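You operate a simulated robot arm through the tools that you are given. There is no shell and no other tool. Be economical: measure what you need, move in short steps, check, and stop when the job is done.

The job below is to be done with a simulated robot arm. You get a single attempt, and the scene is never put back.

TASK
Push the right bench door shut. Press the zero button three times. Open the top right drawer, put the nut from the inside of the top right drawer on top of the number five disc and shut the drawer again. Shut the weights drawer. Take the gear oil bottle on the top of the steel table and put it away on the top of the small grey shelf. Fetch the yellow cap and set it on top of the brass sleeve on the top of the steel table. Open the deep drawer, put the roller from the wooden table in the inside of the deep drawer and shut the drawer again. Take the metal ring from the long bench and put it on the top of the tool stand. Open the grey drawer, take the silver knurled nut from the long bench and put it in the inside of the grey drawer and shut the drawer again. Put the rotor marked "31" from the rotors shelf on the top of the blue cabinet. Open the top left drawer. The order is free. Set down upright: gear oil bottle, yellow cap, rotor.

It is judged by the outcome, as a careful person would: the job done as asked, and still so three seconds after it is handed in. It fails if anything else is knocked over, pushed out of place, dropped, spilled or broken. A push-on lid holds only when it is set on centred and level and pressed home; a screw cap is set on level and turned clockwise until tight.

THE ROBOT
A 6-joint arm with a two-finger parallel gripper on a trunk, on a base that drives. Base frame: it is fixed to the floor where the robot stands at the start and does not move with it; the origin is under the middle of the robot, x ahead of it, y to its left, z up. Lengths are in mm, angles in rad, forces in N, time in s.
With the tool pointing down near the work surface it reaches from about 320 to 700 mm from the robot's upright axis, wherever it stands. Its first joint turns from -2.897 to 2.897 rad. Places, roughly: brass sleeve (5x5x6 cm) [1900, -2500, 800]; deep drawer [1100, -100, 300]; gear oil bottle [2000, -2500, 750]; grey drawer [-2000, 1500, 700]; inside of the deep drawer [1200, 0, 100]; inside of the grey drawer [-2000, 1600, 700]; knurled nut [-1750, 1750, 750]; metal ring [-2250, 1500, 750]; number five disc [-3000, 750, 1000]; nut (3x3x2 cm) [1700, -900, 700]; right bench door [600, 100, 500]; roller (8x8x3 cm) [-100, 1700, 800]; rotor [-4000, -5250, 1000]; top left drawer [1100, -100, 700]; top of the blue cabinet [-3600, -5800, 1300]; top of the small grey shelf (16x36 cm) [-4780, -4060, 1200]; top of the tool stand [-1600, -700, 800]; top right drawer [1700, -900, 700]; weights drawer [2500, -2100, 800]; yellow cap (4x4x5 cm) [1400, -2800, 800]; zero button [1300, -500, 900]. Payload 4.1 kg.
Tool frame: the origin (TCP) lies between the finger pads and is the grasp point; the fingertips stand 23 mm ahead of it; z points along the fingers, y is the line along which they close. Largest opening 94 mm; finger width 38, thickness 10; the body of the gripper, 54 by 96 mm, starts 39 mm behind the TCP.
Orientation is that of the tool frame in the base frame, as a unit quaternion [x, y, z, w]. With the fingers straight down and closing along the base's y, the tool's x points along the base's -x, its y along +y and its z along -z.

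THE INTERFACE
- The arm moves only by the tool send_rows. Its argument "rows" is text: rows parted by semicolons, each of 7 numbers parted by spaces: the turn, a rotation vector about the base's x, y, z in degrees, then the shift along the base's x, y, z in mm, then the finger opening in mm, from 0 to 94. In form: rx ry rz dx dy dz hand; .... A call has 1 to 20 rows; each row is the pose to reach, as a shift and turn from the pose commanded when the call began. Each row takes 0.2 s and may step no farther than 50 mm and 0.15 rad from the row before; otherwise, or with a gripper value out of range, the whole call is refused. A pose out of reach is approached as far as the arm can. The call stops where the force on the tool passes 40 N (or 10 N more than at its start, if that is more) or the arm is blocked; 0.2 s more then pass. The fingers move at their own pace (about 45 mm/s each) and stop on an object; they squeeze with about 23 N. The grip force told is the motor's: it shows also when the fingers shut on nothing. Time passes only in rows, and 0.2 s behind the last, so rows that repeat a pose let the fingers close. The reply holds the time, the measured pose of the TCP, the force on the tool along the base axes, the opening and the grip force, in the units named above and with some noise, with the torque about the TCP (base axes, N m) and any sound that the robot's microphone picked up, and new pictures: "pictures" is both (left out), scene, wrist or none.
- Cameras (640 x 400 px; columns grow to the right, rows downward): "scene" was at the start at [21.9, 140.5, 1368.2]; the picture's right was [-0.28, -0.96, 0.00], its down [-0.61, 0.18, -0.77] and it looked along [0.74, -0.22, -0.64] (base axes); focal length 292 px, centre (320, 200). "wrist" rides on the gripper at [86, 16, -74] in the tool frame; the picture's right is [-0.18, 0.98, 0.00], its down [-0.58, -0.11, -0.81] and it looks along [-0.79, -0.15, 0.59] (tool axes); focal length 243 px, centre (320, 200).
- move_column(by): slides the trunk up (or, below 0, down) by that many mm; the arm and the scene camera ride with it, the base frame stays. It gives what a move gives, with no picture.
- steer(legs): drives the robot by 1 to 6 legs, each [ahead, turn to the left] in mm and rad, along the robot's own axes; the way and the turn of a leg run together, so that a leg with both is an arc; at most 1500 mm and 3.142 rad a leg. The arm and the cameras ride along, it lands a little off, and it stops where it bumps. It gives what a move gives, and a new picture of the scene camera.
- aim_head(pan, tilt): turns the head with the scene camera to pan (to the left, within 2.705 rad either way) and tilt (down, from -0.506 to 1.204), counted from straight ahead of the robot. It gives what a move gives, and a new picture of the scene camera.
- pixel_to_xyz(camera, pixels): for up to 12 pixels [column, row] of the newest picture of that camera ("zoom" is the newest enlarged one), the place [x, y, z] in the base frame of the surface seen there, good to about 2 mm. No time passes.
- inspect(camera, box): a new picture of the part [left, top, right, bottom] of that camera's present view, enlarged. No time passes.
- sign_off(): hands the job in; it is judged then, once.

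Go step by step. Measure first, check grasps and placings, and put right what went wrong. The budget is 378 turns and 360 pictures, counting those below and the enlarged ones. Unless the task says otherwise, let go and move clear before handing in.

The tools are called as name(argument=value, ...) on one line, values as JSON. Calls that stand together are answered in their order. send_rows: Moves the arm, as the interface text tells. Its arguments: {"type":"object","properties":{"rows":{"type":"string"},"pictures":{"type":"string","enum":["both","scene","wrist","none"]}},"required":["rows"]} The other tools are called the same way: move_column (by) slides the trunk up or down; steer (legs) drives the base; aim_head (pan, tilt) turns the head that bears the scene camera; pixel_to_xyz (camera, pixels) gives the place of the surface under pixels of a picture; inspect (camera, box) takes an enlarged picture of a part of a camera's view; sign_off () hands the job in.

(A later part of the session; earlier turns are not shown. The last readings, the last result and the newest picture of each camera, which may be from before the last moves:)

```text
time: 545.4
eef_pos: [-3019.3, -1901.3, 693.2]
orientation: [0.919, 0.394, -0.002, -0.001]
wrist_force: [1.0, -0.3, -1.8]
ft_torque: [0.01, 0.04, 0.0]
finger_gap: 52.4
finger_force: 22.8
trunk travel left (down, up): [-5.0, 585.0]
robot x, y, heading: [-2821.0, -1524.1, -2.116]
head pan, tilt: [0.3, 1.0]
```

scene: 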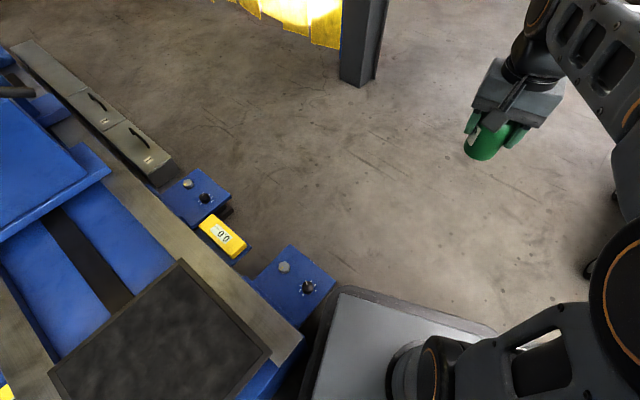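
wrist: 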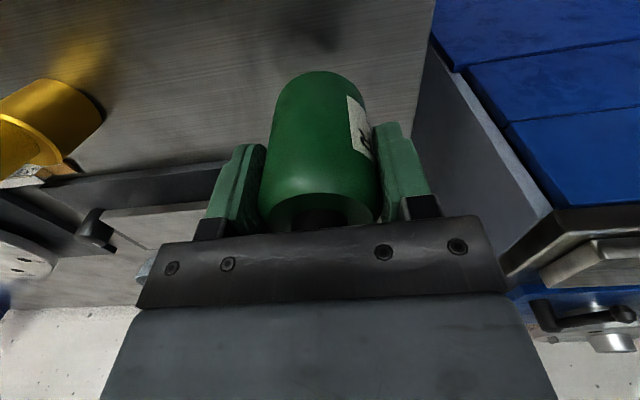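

My base's left corner touches a levelling pad of the machine. I measure the trolley's near corner, then back out and steer more to the right.

pixel_to_xyz(camera="scene", pixels=[[320, 262], [230, 180], [300, 245], [345, 295], [350, 75]])

steer(legs=[[-180, 0], [0, -0.45]])

aim_head(pan=0.0, tilt=0.5)

```text
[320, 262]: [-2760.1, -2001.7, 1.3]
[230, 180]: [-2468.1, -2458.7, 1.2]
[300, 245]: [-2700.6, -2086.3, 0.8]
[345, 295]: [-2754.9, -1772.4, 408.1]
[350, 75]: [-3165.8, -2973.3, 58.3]
```

```text
time: 548.2
eef_pos: [-3070.1, -1621.7, 693.5]
orientation: [0.984, 0.18, -0.002, -0.002]
wrist_force: [-0.7, -0.6, -2.4]
ft_torque: [-0.02, -0.02, 0.0]
finger_gap: 52.7
finger_force: 23.4
trunk travel left (down, up): [-5.0, 585.0]
robot x, y, heading: [-2725.6, -1365.6, -2.554]
head pan, tilt: [0.3, 1.0]
```

scene: 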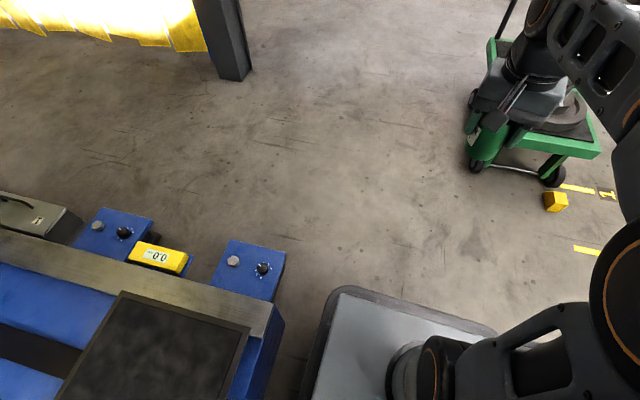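

```text
time: 549.1
eef_pos: [-3067.7, -1622.3, 692.8]
orientation: [0.984, 0.18, -0.003, -0.001]
wrist_force: [-0.3, -0.1, -1.8]
ft_torque: [0.0, -0.01, 0.0]
finger_gap: 52.7
finger_force: 22.9
trunk travel left (down, up): [-5.0, 585.0]
robot x, y, heading: [-2726.8, -1365.1, -2.559]
head pan, tilt: [0.0, 0.499]
```

scene: 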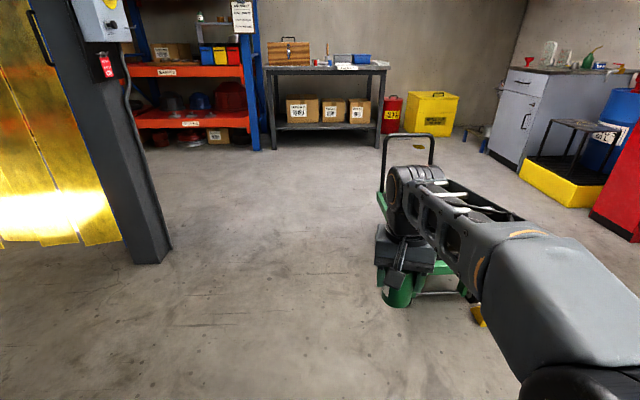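

I measure the trolley's near side and the post foot to choose the heading.

pixel_to_xyz(camera="scene", pixels=[[380, 200], [383, 150], [425, 295], [465, 290], [165, 250], [270, 150], [380, 210]])

```text
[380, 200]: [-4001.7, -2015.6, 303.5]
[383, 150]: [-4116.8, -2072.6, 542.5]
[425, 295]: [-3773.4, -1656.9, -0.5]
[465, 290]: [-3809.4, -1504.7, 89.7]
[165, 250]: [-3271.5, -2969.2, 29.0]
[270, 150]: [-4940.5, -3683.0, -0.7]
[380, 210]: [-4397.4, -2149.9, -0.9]
```

The gap is clear: via (-3150,-1800) then on toward the shelf.

steer(legs=[[0, 0.215], [607, 0], [0, 0.241], [1500, 0], [550, 0], [0, -0.415]])

aim_head(pan=0.0, tilt=0.1)

```text
time: 565.3
eef_pos: [-4526.2, -3850.7, 693.0]
orientation: [0.98, 0.2, -0.002, -0.002]
wrist_force: [-0.1, -0.1, -2.4]
ft_torque: [0.02, 0.0, -0.01]
finger_gap: 52.6
finger_force: 23.1
trunk travel left (down, up): [-5.0, 585.0]
robot x, y, heading: [-4197.3, -3579.7, -2.516]
head pan, tilt: [0.0, 0.499]
```

scene: 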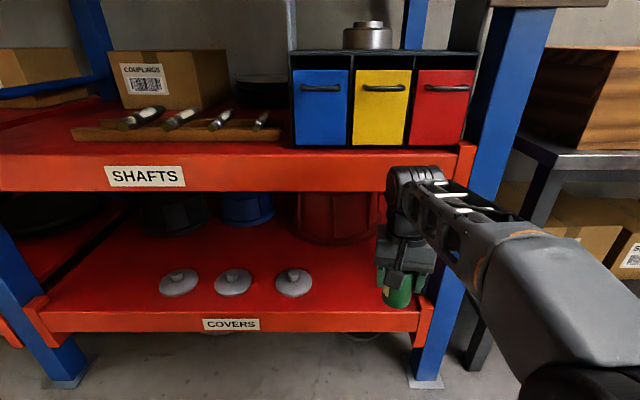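

```text
time: 566.1
eef_pos: [-4526.3, -3850.6, 693.3]
orientation: [0.98, 0.201, -0.002, -0.002]
wrist_force: [1.4, 0.5, -1.9]
ft_torque: [-0.01, -0.02, 0.0]
finger_gap: 52.3
finger_force: 23.1
trunk travel left (down, up): [-5.0, 585.0]
robot x, y, heading: [-4198.5, -3584.4, -2.514]
head pan, tilt: [0.0, 0.099]
```

scene: 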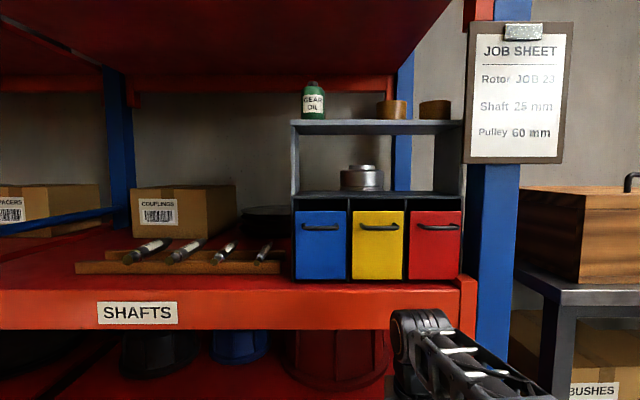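

The small grey shelf stands on the rack with a gear-oil bottle already at left and two brass pieces at right; free room is in the middle of its top. I measure.

pixel_to_xyz(camera="scene", pixels=[[340, 127], [300, 122], [460, 124], [313, 112], [390, 110], [434, 110], [350, 120], [300, 240], [460, 290], [350, 82], [300, 50], [470, 250]])

inspect(camera="scene", box=[280, 60, 480, 200])

```text
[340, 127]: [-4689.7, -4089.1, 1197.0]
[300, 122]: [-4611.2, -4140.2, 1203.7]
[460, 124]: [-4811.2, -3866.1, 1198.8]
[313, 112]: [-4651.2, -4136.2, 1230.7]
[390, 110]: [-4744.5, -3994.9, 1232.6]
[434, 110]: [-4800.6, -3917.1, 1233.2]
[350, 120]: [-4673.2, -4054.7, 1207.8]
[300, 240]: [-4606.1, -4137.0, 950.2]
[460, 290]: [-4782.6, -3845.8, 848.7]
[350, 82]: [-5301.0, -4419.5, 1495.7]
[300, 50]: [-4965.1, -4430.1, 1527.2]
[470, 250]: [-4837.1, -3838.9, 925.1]
```

```text
2.86 times, centred on (380, 130) of scene
```

zoom: 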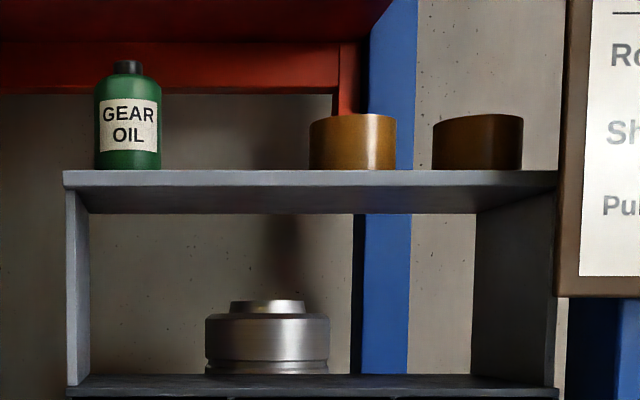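

Shelf top z≈1207; the free gap lies at s 494–606. I look up to check the rack shelf above for arm clearance.

aim_head(pan=0.0, tilt=-0.4)

```text
time: 567.1
eef_pos: [-4526.6, -3850.0, 694.4]
orientation: [0.98, 0.201, -0.002, -0.002]
wrist_force: [1.2, 0.2, -2.3]
ft_torque: [-0.02, 0.0, 0.01]
finger_gap: 52.5
finger_force: 22.7
trunk travel left (down, up): [-5.0, 585.0]
robot x, y, heading: [-4200.6, -3581.8, -2.515]
head pan, tilt: [0.0, -0.4]
```

scene: 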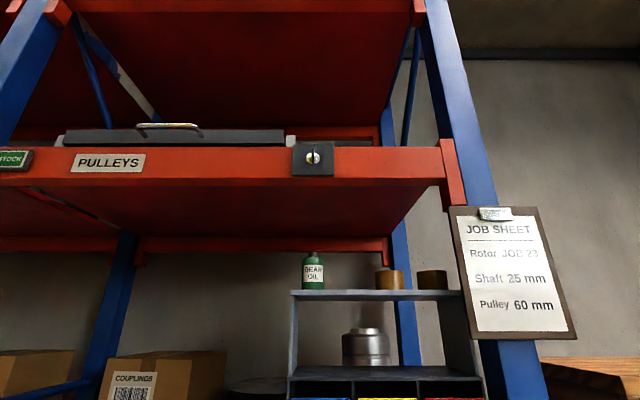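

pixel_to_xyz(camera="scene", pixels=[[380, 183], [380, 150], [250, 185], [380, 230], [300, 220], [250, 165], [470, 215], [350, 292]])

```text
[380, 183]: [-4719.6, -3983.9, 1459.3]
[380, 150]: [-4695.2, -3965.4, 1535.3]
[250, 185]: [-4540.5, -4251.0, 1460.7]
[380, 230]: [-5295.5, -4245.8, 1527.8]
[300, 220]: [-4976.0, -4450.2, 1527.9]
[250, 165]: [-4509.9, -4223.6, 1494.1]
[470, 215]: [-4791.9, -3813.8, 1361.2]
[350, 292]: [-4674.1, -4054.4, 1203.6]
```

The rack beam above (bottom z 1459) leaves too little height for a vertical hand. I'll regrip the bottle from the front; first I look for a surface to set it on, e.g. the carton table to the right.

move_column(by=200)

aim_head(pan=-0.85, tilt=0.45)

```text
time: 569.2
eef_pos: [-4525.7, -3850.0, 893.1]
orientation: [0.98, 0.201, -0.003, -0.001]
wrist_force: [0.7, 0.3, -2.4]
ft_torque: [0.02, -0.02, -0.02]
finger_gap: 52.7
finger_force: 23.3
trunk travel left (down, up): [-205.0, 385.0]
robot x, y, heading: [-4198.7, -3582.9, -2.514]
head pan, tilt: [0.0, -0.4]
```

```text
time: 570.4
eef_pos: [-4525.8, -3849.5, 892.5]
orientation: [0.98, 0.201, -0.002, -0.001]
wrist_force: [0.5, 0.5, -1.2]
ft_torque: [0.01, 0.0, -0.02]
finger_gap: 52.5
finger_force: 22.5
trunk travel left (down, up): [-205.0, 385.0]
robot x, y, heading: [-4196.9, -3582.9, -2.515]
head pan, tilt: [-0.85, 0.45]
```

scene: 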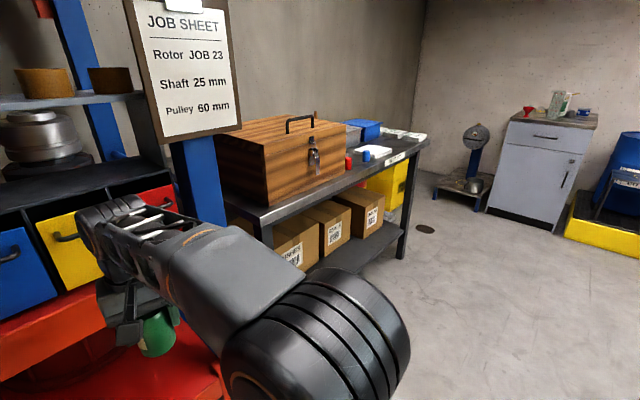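

pixel_to_xyz(camera="scene", pixels=[[260, 220], [310, 192], [345, 180], [385, 162], [405, 150], [349, 165], [367, 158], [370, 150], [320, 185], [420, 140], [400, 133]])

inspect(camera="scene", box=[290, 110, 450, 220])

```text
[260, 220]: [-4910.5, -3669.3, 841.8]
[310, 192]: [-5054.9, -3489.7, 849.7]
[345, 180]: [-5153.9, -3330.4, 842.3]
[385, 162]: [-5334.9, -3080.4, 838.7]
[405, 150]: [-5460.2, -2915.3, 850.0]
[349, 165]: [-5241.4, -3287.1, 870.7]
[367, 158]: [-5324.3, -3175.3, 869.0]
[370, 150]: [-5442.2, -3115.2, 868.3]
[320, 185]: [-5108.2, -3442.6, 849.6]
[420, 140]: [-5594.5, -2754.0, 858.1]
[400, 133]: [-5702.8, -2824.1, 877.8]
```

```text
3.64 times, centred on (370, 165) of scene
```

zoom: 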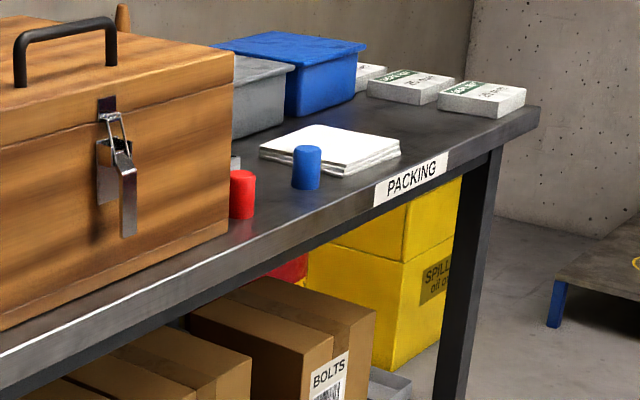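

The packing table (top z≈849) has a free front area right of the papers, near s=-830. I raise the bottle and drive there.

move_column(by=120)

steer(legs=[[0, -1.572], [1270, 0], [0, 1.572]])

aim_head(pan=0.1, tilt=0.6)

```text
time: 571.9
eef_pos: [-4525.9, -3850.7, 1013.9]
orientation: [0.98, 0.201, -0.002, -0.002]
wrist_force: [0.8, 0.1, -2.5]
ft_torque: [0.01, -0.04, -0.02]
finger_gap: 52.5
finger_force: 22.9
trunk travel left (down, up): [-325.0, 265.0]
robot x, y, heading: [-4193.6, -3578.2, -2.512]
head pan, tilt: [-0.85, 0.45]
```

```text
time: 585.9
eef_pos: [-5263.1, -2817.5, 1013.1]
orientation: [0.981, 0.194, -0.002, -0.001]
wrist_force: [-0.6, 0.3, -0.8]
ft_torque: [0.0, 0.0, -0.02]
finger_gap: 52.4
finger_force: 22.7
trunk travel left (down, up): [-325.0, 265.0]
robot x, y, heading: [-4927.9, -2554.9, -2.535]
head pan, tilt: [-0.85, 0.45]
```

scene: 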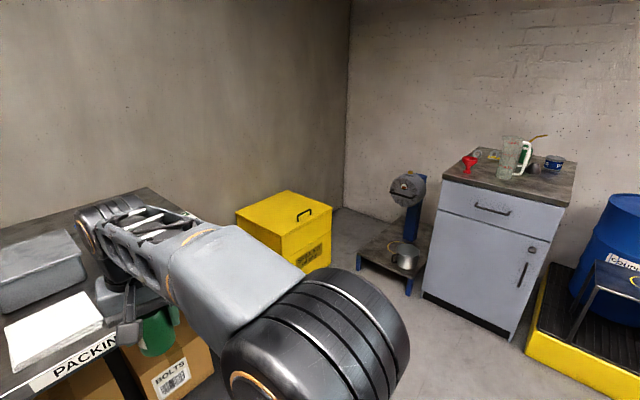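

```text
time: 587.1
eef_pos: [-5262.9, -2818.6, 1013.1]
orientation: [0.981, 0.194, -0.002, -0.001]
wrist_force: [0.3, 0.4, -2.9]
ft_torque: [0.0, -0.03, -0.01]
finger_gap: 52.7
finger_force: 23.2
trunk travel left (down, up): [-325.0, 265.0]
robot x, y, heading: [-4931.1, -2551.2, -2.532]
head pan, tilt: [0.099, 0.6]
```

scene: 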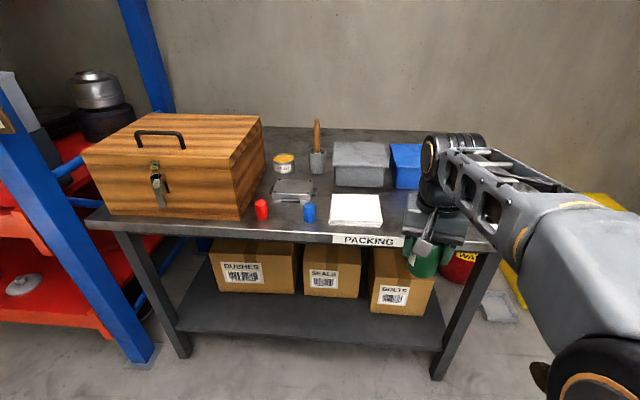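

pixel_to_xyz(camera="scene", pixels=[[382, 222], [395, 225], [480, 240], [488, 248], [400, 238], [380, 195], [320, 235], [285, 225]])

inspect(camera="wrist", box=[0, 0, 640, 400])

```text
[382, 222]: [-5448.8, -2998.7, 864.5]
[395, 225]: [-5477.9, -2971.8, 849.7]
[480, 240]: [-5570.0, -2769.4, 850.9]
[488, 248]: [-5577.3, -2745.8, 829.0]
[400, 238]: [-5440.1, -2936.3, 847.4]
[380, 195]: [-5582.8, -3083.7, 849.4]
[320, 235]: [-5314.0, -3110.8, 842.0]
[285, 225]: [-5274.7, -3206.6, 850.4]
```

```text
1.00 times, centred on (320, 200) of wrist (not enlarged: the box is as wide or as high as the picture)
```

zoom: 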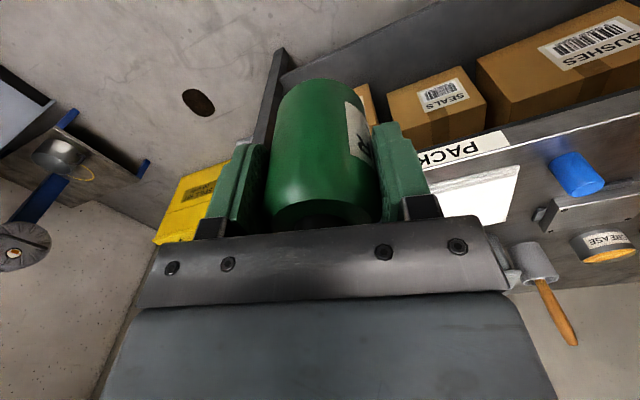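

I drive 100 mm closer and set the bottle on the packing table at about (-5510,-2951).

steer(legs=[[100, 0]])

send_rows(rows="0 0 0 -42 -19 0 30; 0 0 0 -84 -38 0 30; 0 0 0 -126 -57 0 30; 0 0 0 -165 -76 0 30; 0 0 0 -165 -76 -40 30; 0 0 0 -165 -76 -80 30")

```text
time: 588.3
eef_pos: [-5345.3, -2875.4, 1014.7]
orientation: [0.981, 0.194, -0.003, -0.001]
wrist_force: [0.0, -0.9, -2.8]
ft_torque: [-0.01, 0.04, 0.01]
finger_gap: 52.7
finger_force: 23.5
trunk travel left (down, up): [-325.0, 265.0]
robot x, y, heading: [-5011.3, -2611.7, -2.528]
head pan, tilt: [0.099, 0.6]
```

scene: 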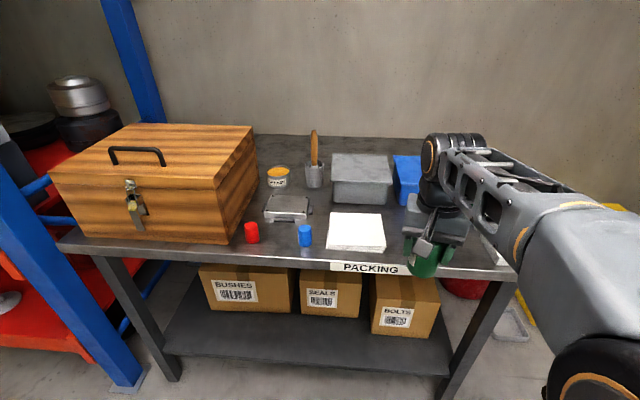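

```text
time: 589.7
eef_pos: [-5510.2, -2952.8, 935.5]
orientation: [0.981, 0.194, -0.001, -0.001]
wrist_force: [1.1, 0.7, -2.0]
ft_torque: [0.01, -0.01, 0.0]
finger_gap: 52.6
finger_force: 23.1
trunk travel left (down, up): [-325.0, 265.0]
robot x, y, heading: [-5013.4, -2611.7, -2.53]
head pan, tilt: [0.099, 0.6]
```

scene: 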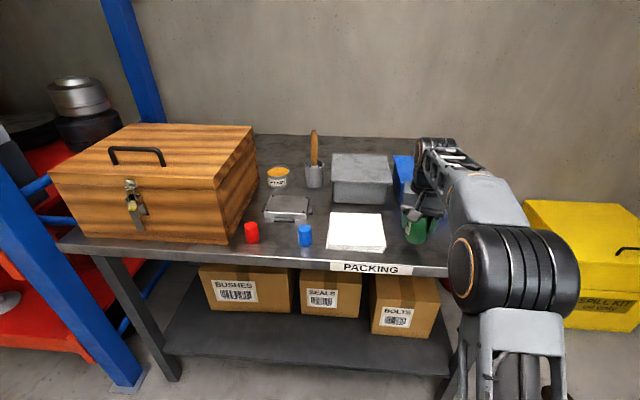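
wrist: 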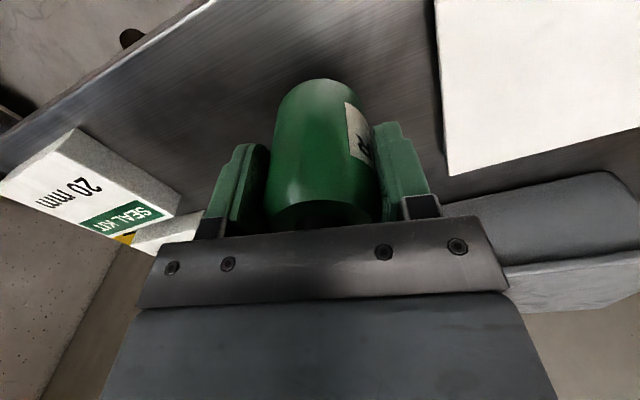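

Clear spot. I lower to contact.

send_rows(rows="0 0 0 0 0 -15 30; 0 0 0 0 0 -24 30; 0 0 0 0 0 -27 30; 0 0 0 0 0 -29 30; 0 0 0 0 0 -31 30; 0 0 0 0 0 -33 30", pictures="none")

```text
time: 591.1
eef_pos: [-5509.8, -2952.2, 903.3]
orientation: [0.981, 0.194, -0.005, 0.0]
wrist_force: [-1.4, -1.6, 21.7]
ft_torque: [-0.46, 0.07, -0.01]
finger_gap: 52.0
finger_force: 23.7
trunk travel left (down, up): [-325.0, 265.0]
robot x, y, heading: [-5013.7, -2611.6, -2.53]
head pan, tilt: [0.099, 0.6]
```

The bottle stands on the table. I ease, open and rise straight up, then draw back.

send_rows(rows="0 0 0 0 0 2 30; 0 0 0 0 0 2 56; 0 0 0 0 0 2 66; 0 0 0 0 0 2 75; 0 0 0 0 0 30 75; 0 0 0 0 0 70 75; 0 0 0 0 0 100 75; 0 0 4 30 22 105 75; 0 0 8 60 44 105 75; 0 0 13.4 93 68 105 75")

```text
time: 593.3
eef_pos: [-5416.5, -2882.2, 1005.7]
orientation: [0.951, 0.308, -0.002, -0.001]
wrist_force: [0.8, 0.2, -0.6]
ft_torque: [-0.02, 0.0, 0.06]
finger_gap: 74.9
finger_force: 0.1
trunk travel left (down, up): [-325.0, 265.0]
robot x, y, heading: [-5010.9, -2614.1, -2.538]
head pan, tilt: [0.099, 0.6]
```

scene: 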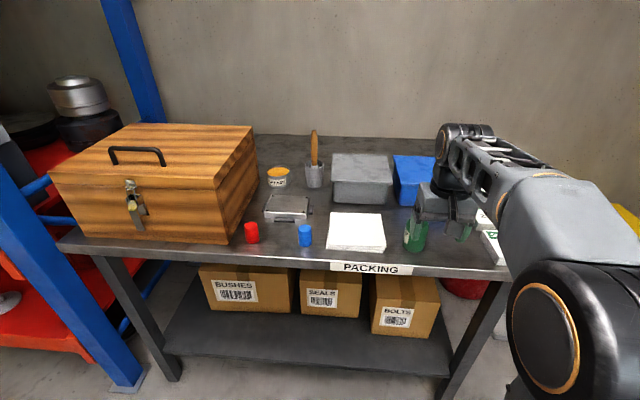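
wrist: 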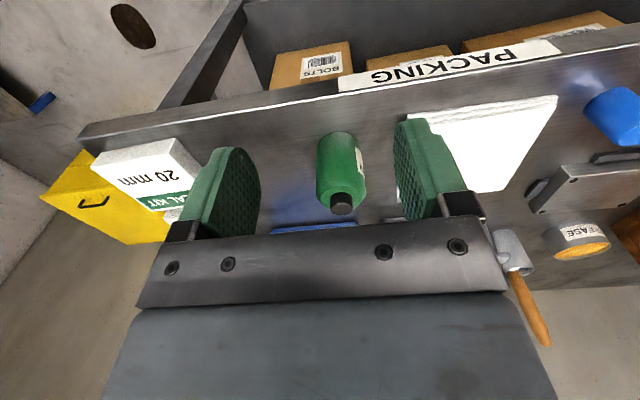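

The bottle stands upright. I tilt the hand forward and lower it to bottle mid-height before the table edge.

send_rows(rows="-4.7 6.5 0 0 0 0 75; -9.4 13 0 0 0 -10 75; -14.1 19.5 0 0 0 -20 75; -18.8 26 0 0 0 -35 75; -23.5 32.5 0 0 0 -50 75; -28.2 39 0 0 0 -70 75; -33 45.7 0 0 0 -90 75; -36.3 50.3 0 0 0 -108 75; -36.3 50.3 0 0 0 -108 75")

```text
time: 595.3
eef_pos: [-5417.5, -2882.8, 897.6]
orientation: [0.815, 0.262, -0.492, 0.158]
wrist_force: [0.3, 0.5, -0.5]
ft_torque: [0.03, 0.03, 0.03]
finger_gap: 75.0
finger_force: 0.2
out of reach, approached as far as the arm can: row 7, 8
trunk travel left (down, up): [-325.0, 265.0]
robot x, y, heading: [-5012.5, -2613.4, -2.53]
head pan, tilt: [0.099, 0.6]
```

scene: 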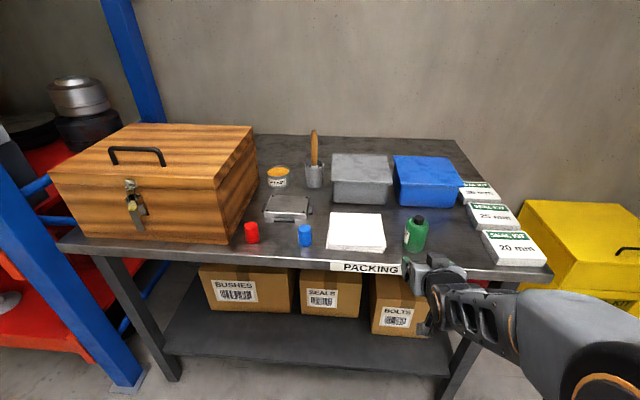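
wrist: 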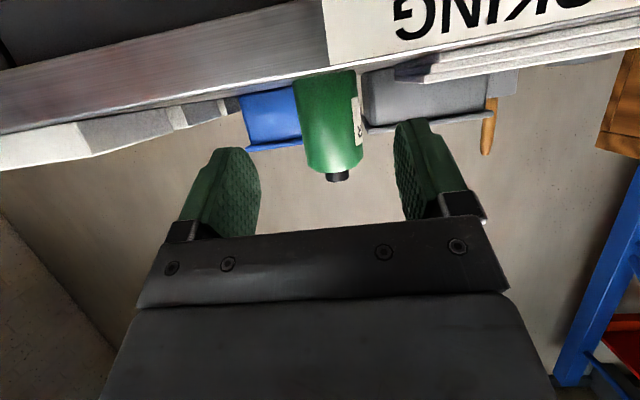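

The hand now points at the bottle. I measure the bottle's position.

pixel_to_xyz(camera="scene", pixels=[[417, 217], [405, 235], [428, 236], [416, 240], [414, 250]])

pixel_to_xyz(camera="wrist", pixels=[[300, 130], [360, 140], [330, 150], [338, 176]])

```text
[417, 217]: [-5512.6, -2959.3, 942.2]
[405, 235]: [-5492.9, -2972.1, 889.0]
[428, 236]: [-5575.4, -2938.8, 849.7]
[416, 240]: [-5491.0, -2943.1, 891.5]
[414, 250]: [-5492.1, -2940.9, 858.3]
```

```text
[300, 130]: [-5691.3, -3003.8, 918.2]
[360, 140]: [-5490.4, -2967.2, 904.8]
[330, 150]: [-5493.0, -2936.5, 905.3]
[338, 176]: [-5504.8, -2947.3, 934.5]
```

Bottle centre ≈ (-5511,-2957). I advance around it.

send_rows(rows="0 0 0 -32 -24 0 75; 0 0 0 -64 -49 0 75; 0 0 0 -84 -64 0 75; 0 0 0 -94 -72 0 75")

```text
time: 596.3
eef_pos: [-5511.4, -2955.5, 896.2]
orientation: [0.815, 0.262, -0.492, 0.157]
wrist_force: [0.5, -0.3, -0.9]
ft_torque: [0.0, 0.04, 0.0]
finger_gap: 74.9
finger_force: 0.1
trunk travel left (down, up): [-325.0, 265.0]
robot x, y, heading: [-5010.4, -2611.1, -2.533]
head pan, tilt: [0.099, 0.6]
```

scene: 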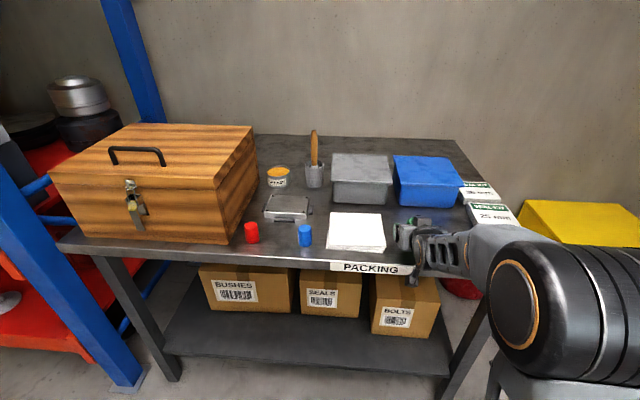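
wrist: 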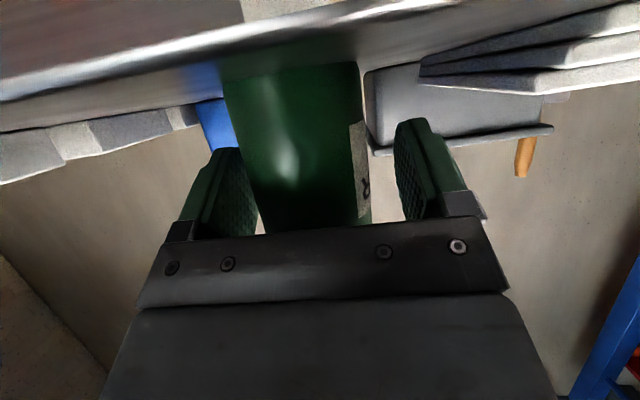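

The bottle sits ~8 mm to one side; I shift to centre and close, then lift a little.

send_rows(rows="0 0 0 -2.5 3.5 0 75; 0 0 0 -5 7 0 75; 0 0 0 -5 7 0 35; 0 0 0 -5 7 0 35; 0 0 0 -5 7 0 35; 0 0 0 -5 7 0 35; 0 0 0 -5 7 15 35; 0 0 0 -5 7 40 35")

```text
time: 598.1
eef_pos: [-5518.1, -2949.3, 938.1]
orientation: [0.815, 0.262, -0.492, 0.157]
wrist_force: [0.4, -0.6, -2.0]
ft_torque: [0.03, -0.01, 0.04]
finger_gap: 53.5
finger_force: 22.8
trunk travel left (down, up): [-325.0, 265.0]
robot x, y, heading: [-5011.8, -2614.0, -2.528]
head pan, tilt: [0.099, 0.6]
```

scene: 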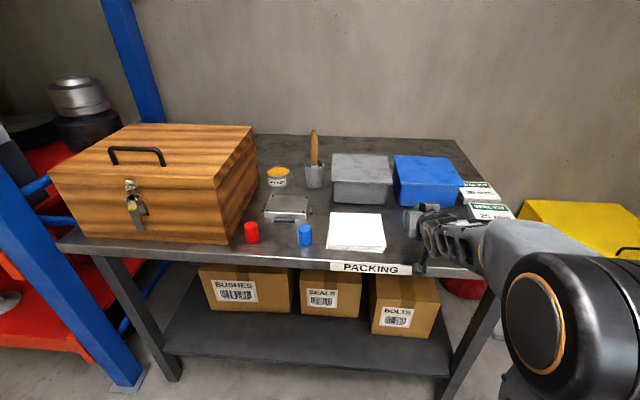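
wrist: 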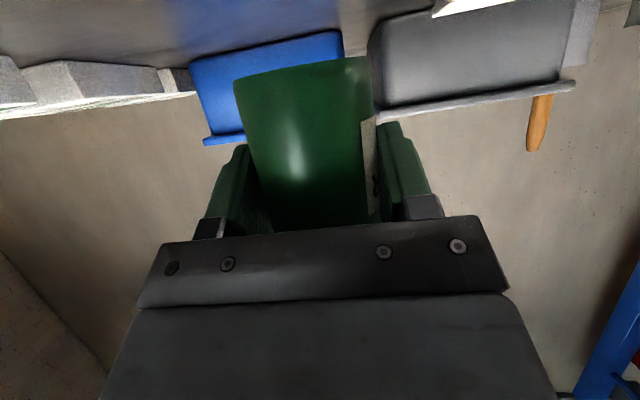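

Held firmly from the front. I raise, back off and drive back to the grey shelf.

move_column(by=120)

steer(legs=[[-250, 0], [0, 1.584], [1375, 0], [0, -1.572]])

aim_head(pan=0.1, tilt=0.2)

```text
time: 599.6
eef_pos: [-5517.7, -2948.9, 1057.4]
orientation: [0.815, 0.262, -0.492, 0.158]
wrist_force: [-0.3, 0.5, -0.9]
ft_torque: [-0.03, -0.01, 0.03]
finger_gap: 53.2
finger_force: 22.8
trunk travel left (down, up): [-445.0, 145.0]
robot x, y, heading: [-5011.6, -2614.6, -2.529]
head pan, tilt: [0.099, 0.6]
```

```text
time: 615.6
eef_pos: [-4480.7, -3916.6, 1058.9]
orientation: [0.811, 0.274, -0.49, 0.165]
wrist_force: [-0.6, 0.0, -2.0]
ft_torque: [0.01, 0.0, 0.04]
finger_gap: 53.4
finger_force: 23.0
trunk travel left (down, up): [-445.0, 145.0]
robot x, y, heading: [-3985.9, -3562.6, -2.502]
head pan, tilt: [0.099, 0.6]
```

scene: 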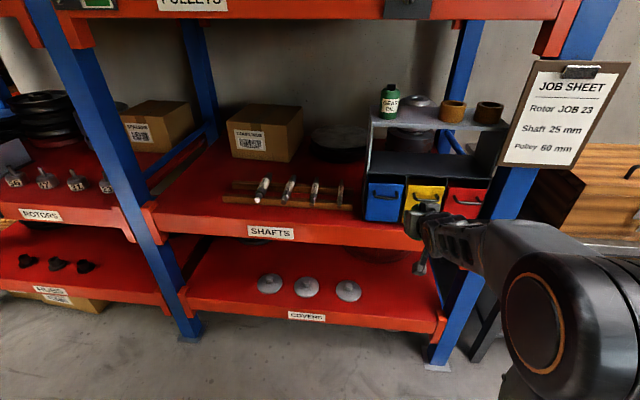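

```text
time: 616.5
eef_pos: [-4480.7, -3917.9, 1056.3]
orientation: [0.812, 0.274, -0.489, 0.165]
wrist_force: [0.7, -0.7, -1.8]
ft_torque: [0.03, -0.03, -0.02]
finger_gap: 53.4
finger_force: 22.6
trunk travel left (down, up): [-445.0, 145.0]
robot x, y, heading: [-3986.1, -3563.7, -2.507]
head pan, tilt: [0.099, 0.201]
```

scene: 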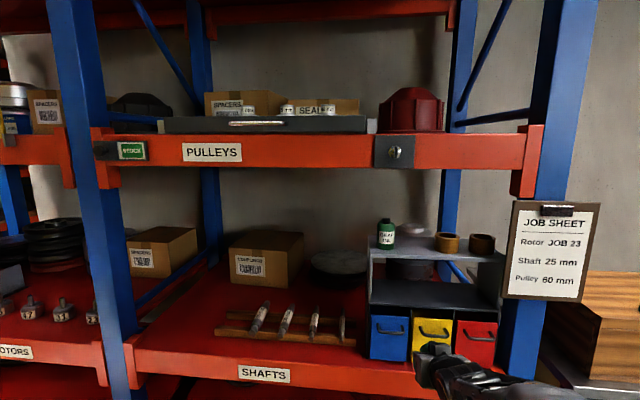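

I'm in line with the shelf. I measure the gap's borders again.

inspect(camera="scene", box=[355, 205, 515, 305])

pixel_to_xyz(camera="zoom", pixels=[[120, 140], [155, 145], [95, 145], [330, 155], [375, 150], [460, 155], [240, 190], [70, 195], [580, 210], [240, 160]])

```text
4.00 times, centred on (435, 255) of scene
```

zoom: 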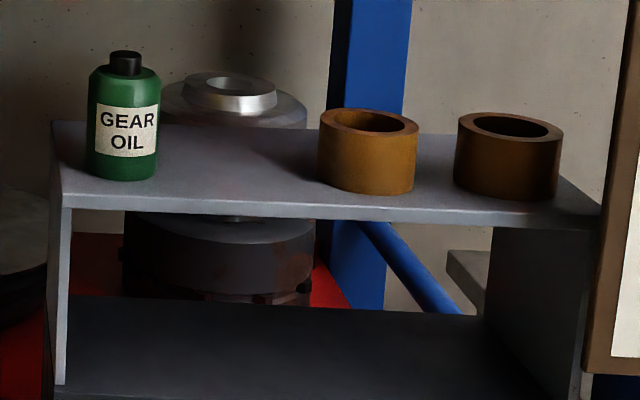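

```text
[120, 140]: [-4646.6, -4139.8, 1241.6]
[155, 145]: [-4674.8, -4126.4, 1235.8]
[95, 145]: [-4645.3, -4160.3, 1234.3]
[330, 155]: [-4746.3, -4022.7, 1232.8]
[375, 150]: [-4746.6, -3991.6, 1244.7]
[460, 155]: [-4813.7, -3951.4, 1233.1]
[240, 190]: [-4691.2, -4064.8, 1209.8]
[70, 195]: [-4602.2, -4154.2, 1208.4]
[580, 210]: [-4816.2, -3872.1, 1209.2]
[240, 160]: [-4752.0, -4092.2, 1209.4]
```

Gap centre s≈549, shelf top 1209. I raise the hand to entry height with trunk and arm.

move_column(by=142)

send_rows(rows="0 0 0 -2 3 30 35; 0 0 0 -4 6 60 35; 0 0 0 -6 8 85 35; 0 0 0 -6 8 85 35")

```text
time: 618.1
eef_pos: [-4481.4, -3916.9, 1200.0]
orientation: [0.812, 0.274, -0.489, 0.164]
wrist_force: [-0.3, -1.2, -2.0]
ft_torque: [-0.03, 0.0, 0.04]
finger_gap: 53.3
finger_force: 22.7
trunk travel left (down, up): [-587.0, 3.0]
robot x, y, heading: [-3985.2, -3566.9, -2.505]
head pan, tilt: [0.099, 0.201]
```

```text
time: 619.1
eef_pos: [-4487.5, -3907.8, 1286.3]
orientation: [0.812, 0.273, -0.489, 0.165]
wrist_force: [0.1, 0.5, -2.3]
ft_torque: [0.0, 0.0, 0.01]
finger_gap: 53.6
finger_force: 23.2
out of reach, approached as far as the arm can: row 2, 3
trunk travel left (down, up): [-587.0, 3.0]
robot x, y, heading: [-3981.9, -3563.0, -2.498]
head pan, tilt: [0.099, 0.201]
```

scene: 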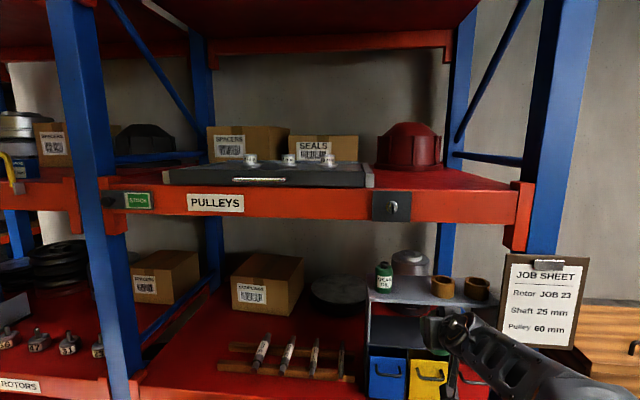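
wrist: 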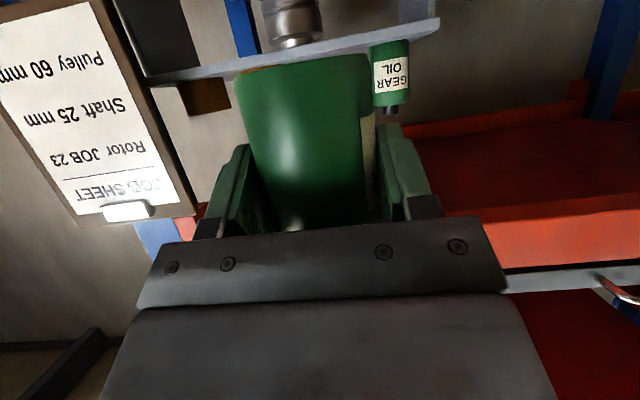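

Aligned (s≈544). I drive forward 285 mm to bring the bottle over the shelf.

steer(legs=[[200, 0]])

inspect(camera="wrist", box=[0, 0, 640, 400])

```text
time: 620.8
eef_pos: [-4645.9, -4030.2, 1285.1]
orientation: [0.811, 0.276, -0.488, 0.166]
wrist_force: [-0.5, 0.8, -1.4]
ft_torque: [0.0, 0.03, -0.03]
finger_gap: 53.4
finger_force: 22.4
trunk travel left (down, up): [-587.0, 3.0]
robot x, y, heading: [-4149.4, -3684.3, -2.497]
head pan, tilt: [0.099, 0.201]
```

scene: 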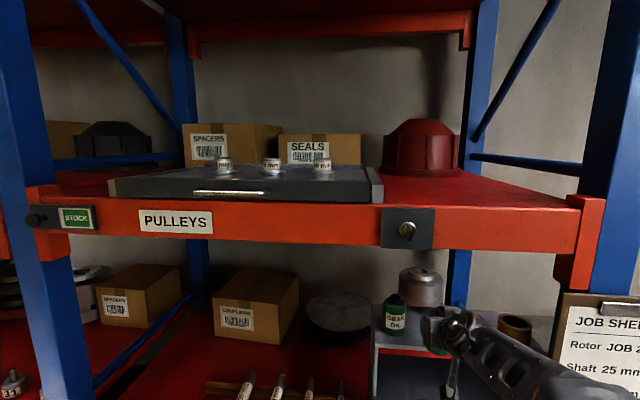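

```text
1.00 times, centred on (320, 200) of wrist (not enlarged: the box is as wide or as high as the picture)
```

zoom: 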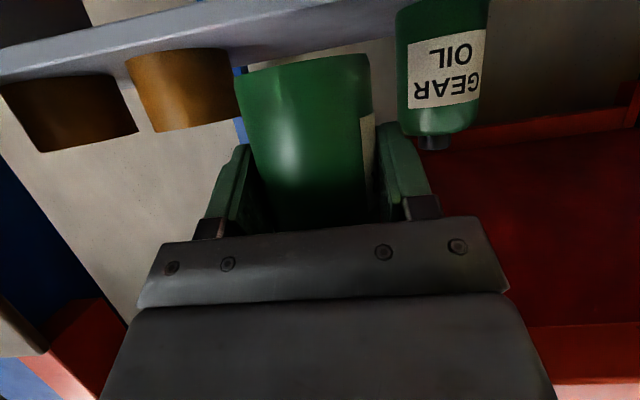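

Still centred in the gap. I go the last 85 mm.

steer(legs=[[85, 0]])

inspect(camera="wrist", box=[0, 0, 640, 400])

```text
time: 621.8
eef_pos: [-4714.6, -4081.1, 1283.4]
orientation: [0.811, 0.275, -0.489, 0.165]
wrist_force: [-1.0, 0.1, -2.0]
ft_torque: [0.04, 0.01, -0.01]
finger_gap: 53.3
finger_force: 22.7
trunk travel left (down, up): [-587.0, 3.0]
robot x, y, heading: [-4213.6, -3738.0, -2.498]
head pan, tilt: [0.099, 0.201]
```

scene: 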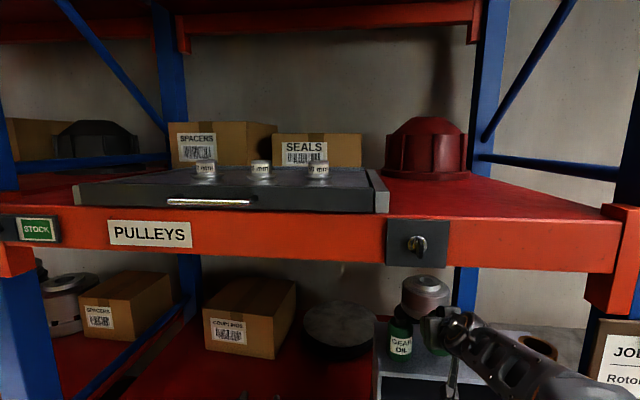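

```text
1.00 times, centred on (320, 200) of wrist (not enlarged: the box is as wide or as high as the picture)
```

zoom: 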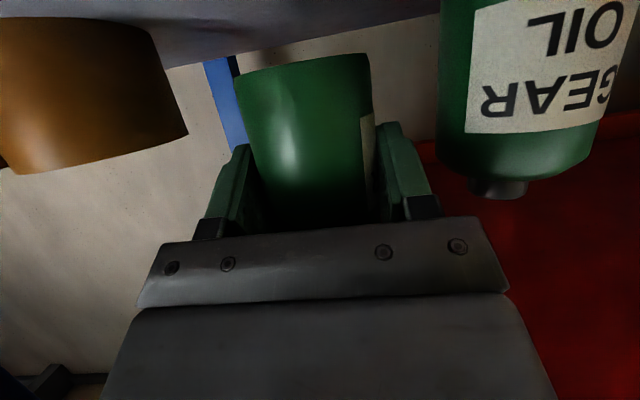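

Between brass and other bottle, with clear gaps both sides. I lower to the shelf.

send_rows(rows="0 0 0 -1 2 -10 35; 0 0 0 -1 2 -20 35; 0 0 0 -1 2 -24 35; 0 0 0 -1 2 -26 35; 0 0 0 -1 2 -28 35; 0 0 0 -1 2 -30 35", pictures="wrist")

```text
time: 623.2
eef_pos: [-4715.1, -4079.0, 1256.9]
orientation: [0.81, 0.276, -0.49, 0.167]
wrist_force: [-3.2, -2.4, 17.4]
ft_torque: [-0.17, -0.03, -0.06]
finger_gap: 53.2
finger_force: 23.1
trunk travel left (down, up): [-587.0, 3.0]
robot x, y, heading: [-4216.8, -3738.3, -2.502]
head pan, tilt: [0.099, 0.201]
```

wrist: 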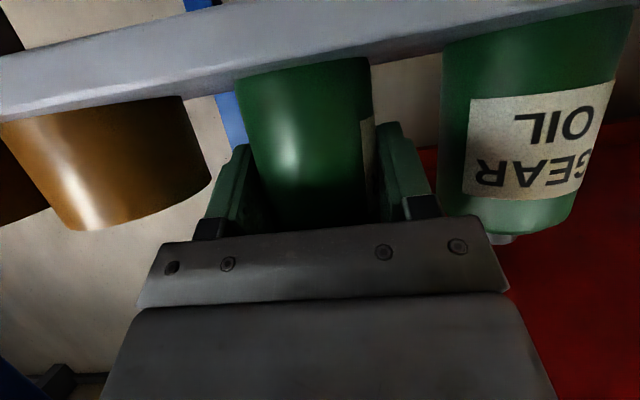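

Contact. I ease 1 mm and open gradually to 66.

send_rows(rows="0 0 0 0 0 1.5 35; 0 0 0 0 0 1.5 55; 0 0 0 0 0 1.5 58; 0 0 0 0 0 1.5 62; 0 0 0 0 0 1.5 66; 0 0 0 0 0 1.5 66", pictures="wrist")

```text
time: 624.6
eef_pos: [-4714.9, -4079.3, 1256.5]
orientation: [0.811, 0.275, -0.489, 0.165]
wrist_force: [-0.5, 0.2, 0.3]
ft_torque: [0.0, 0.02, -0.01]
finger_gap: 65.9
finger_force: 0.0
trunk travel left (down, up): [-587.0, 3.0]
robot x, y, heading: [-4214.4, -3736.0, -2.498]
head pan, tilt: [0.099, 0.201]
```

wrist: 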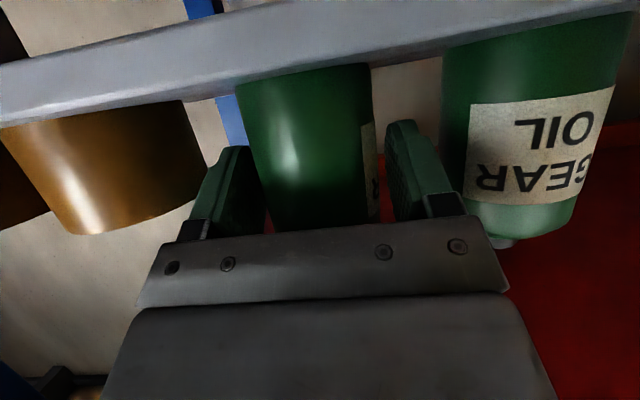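

The bottle stands nearer the left finger; I centre 3 mm that way and then back out.

send_rows(rows="0 0 0 -2 2.8 0 68; 0 0 0 -2 2.8 0 68", pictures="none")

steer(legs=[[-220, 0]])

inspect(camera="wrist", box=[0, 0, 640, 400])

```text
time: 625.2
eef_pos: [-4716.4, -4075.7, 1254.9]
orientation: [0.811, 0.276, -0.489, 0.165]
wrist_force: [0.0, -0.3, 0.7]
ft_torque: [0.0, -0.01, 0.01]
finger_gap: 68.2
finger_force: 0.1
trunk travel left (down, up): [-587.0, 3.0]
robot x, y, heading: [-4212.3, -3736.4, -2.501]
head pan, tilt: [0.099, 0.201]
```

```text
time: 626.9
eef_pos: [-4536.7, -3943.0, 1255.9]
orientation: [0.811, 0.276, -0.489, 0.165]
wrist_force: [0.4, 0.2, 0.6]
ft_torque: [-0.02, -0.01, 0.03]
finger_gap: 68.1
finger_force: 0.2
trunk travel left (down, up): [-587.0, 3.0]
robot x, y, heading: [-4034.8, -3601.9, -2.501]
head pan, tilt: [0.099, 0.201]
```

scene: 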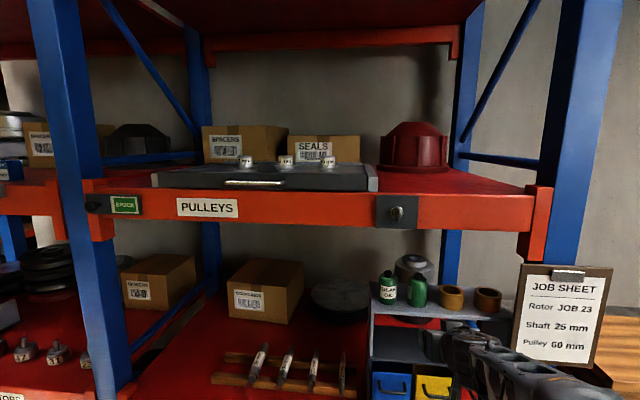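

```text
1.00 times, centred on (320, 200) of wrist (not enlarged: the box is as wide or as high as the picture)
```

zoom: 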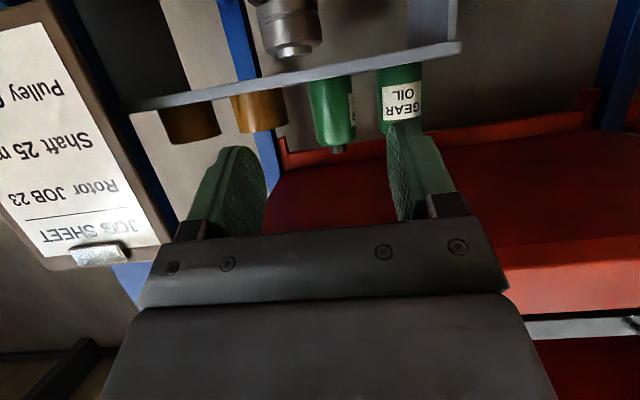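

The bottle is put away upright. Lastly the rotor: I lower the trunk and drive along the rack to the ROTORS section.

move_column(by=-200)

steer(legs=[[0, 1.555], [1250, 0], [0, -1.57]])

aim_head(pan=0.1, tilt=0.4)

```text
time: 629.1
eef_pos: [-4537.1, -3943.3, 1055.0]
orientation: [0.81, 0.276, -0.489, 0.166]
wrist_force: [0.1, -0.7, 0.0]
ft_torque: [0.01, 0.01, 0.0]
finger_gap: 68.1
finger_force: 0.1
trunk travel left (down, up): [-387.0, 203.0]
robot x, y, heading: [-4037.8, -3596.1, -2.496]
head pan, tilt: [0.099, 0.201]
```

```text
time: 643.0
eef_pos: [-3797.0, -4954.0, 1056.5]
orientation: [0.811, 0.274, -0.49, 0.165]
wrist_force: [0.3, 0.7, -0.1]
ft_torque: [-0.02, 0.03, 0.01]
finger_gap: 68.1
finger_force: 0.1
trunk travel left (down, up): [-387.0, 203.0]
robot x, y, heading: [-3294.4, -4617.9, -2.5]
head pan, tilt: [0.099, 0.201]
```

scene: 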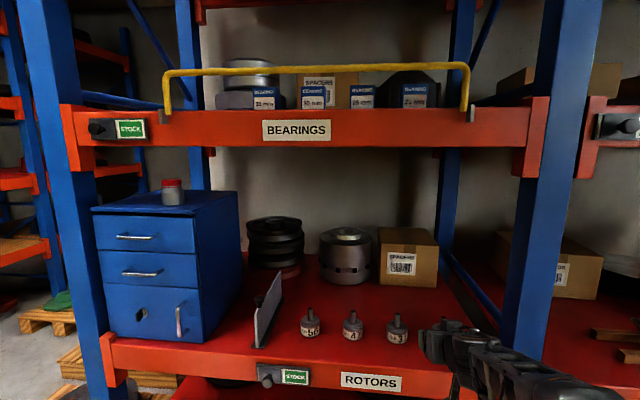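

```text
time: 643.8
eef_pos: [-3797.0, -4952.8, 1055.1]
orientation: [0.811, 0.275, -0.49, 0.165]
wrist_force: [-0.7, 0.9, -0.2]
ft_torque: [-0.02, -0.01, -0.02]
finger_gap: 68.0
finger_force: 0.0
trunk travel left (down, up): [-387.0, 203.0]
robot x, y, heading: [-3289.9, -4618.8, -2.503]
head pan, tilt: [0.099, 0.4]
```

scene: 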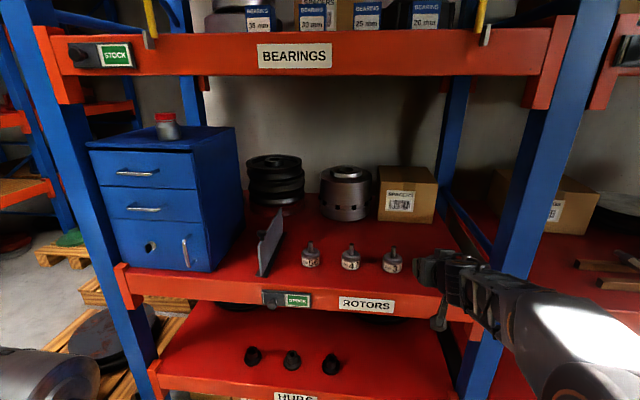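

The blue cabinet stands on the left of this shelf; rotors at (310,258), (351,258), (392,260). I read their marks.

inspect(camera="scene", box=[280, 230, 440, 310])

inspect(camera="wrist", box=[0, 0, 640, 400])

```text
4.00 times, centred on (360, 270) of scene
```

zoom: 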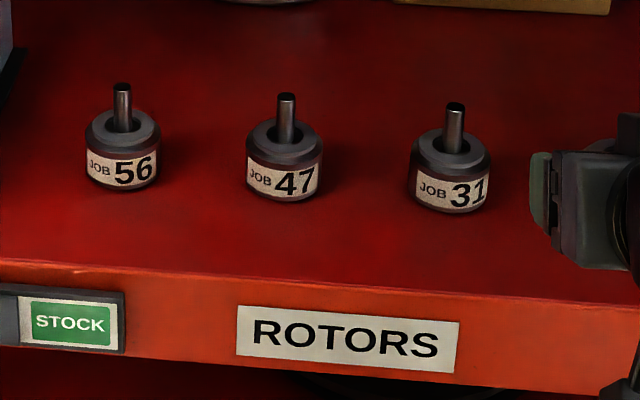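

```text
1.00 times, centred on (320, 200) of wrist (not enlarged: the box is as wide or as high as the picture)
```

zoom: 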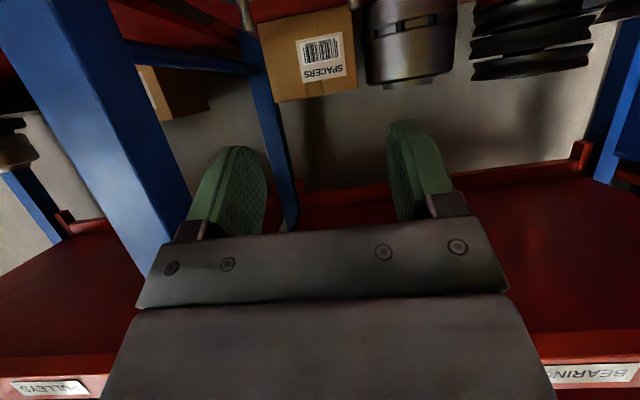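

"31" is the rightmost at zoom (450,165). I measure it and, in the scene, the cabinet top.

pixel_to_xyz(camera="zoom", pixels=[[455, 106], [455, 140], [450, 165], [413, 165], [492, 165], [448, 208], [430, 150], [475, 145], [450, 260], [285, 180]])

pixel_to_xyz(camera="scene", pixels=[[160, 145], [95, 143], [200, 148], [232, 130], [168, 133], [150, 160], [300, 72], [200, 135], [210, 130], [410, 285]])

```text
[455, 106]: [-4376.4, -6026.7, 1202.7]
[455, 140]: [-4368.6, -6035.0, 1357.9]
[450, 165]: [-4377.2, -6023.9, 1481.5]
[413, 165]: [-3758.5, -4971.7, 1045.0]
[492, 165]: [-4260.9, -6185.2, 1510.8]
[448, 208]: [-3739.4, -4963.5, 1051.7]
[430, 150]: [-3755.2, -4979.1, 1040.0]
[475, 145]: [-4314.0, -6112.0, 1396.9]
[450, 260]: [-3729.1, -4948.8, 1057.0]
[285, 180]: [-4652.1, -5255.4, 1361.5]
```

```text
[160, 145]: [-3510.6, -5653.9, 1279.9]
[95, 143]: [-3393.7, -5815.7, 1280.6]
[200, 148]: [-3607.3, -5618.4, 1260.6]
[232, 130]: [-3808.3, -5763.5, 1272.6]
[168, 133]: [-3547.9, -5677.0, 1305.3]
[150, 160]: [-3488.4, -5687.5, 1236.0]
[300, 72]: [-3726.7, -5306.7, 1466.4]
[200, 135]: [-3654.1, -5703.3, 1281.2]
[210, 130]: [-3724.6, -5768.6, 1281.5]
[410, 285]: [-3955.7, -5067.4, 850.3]
```

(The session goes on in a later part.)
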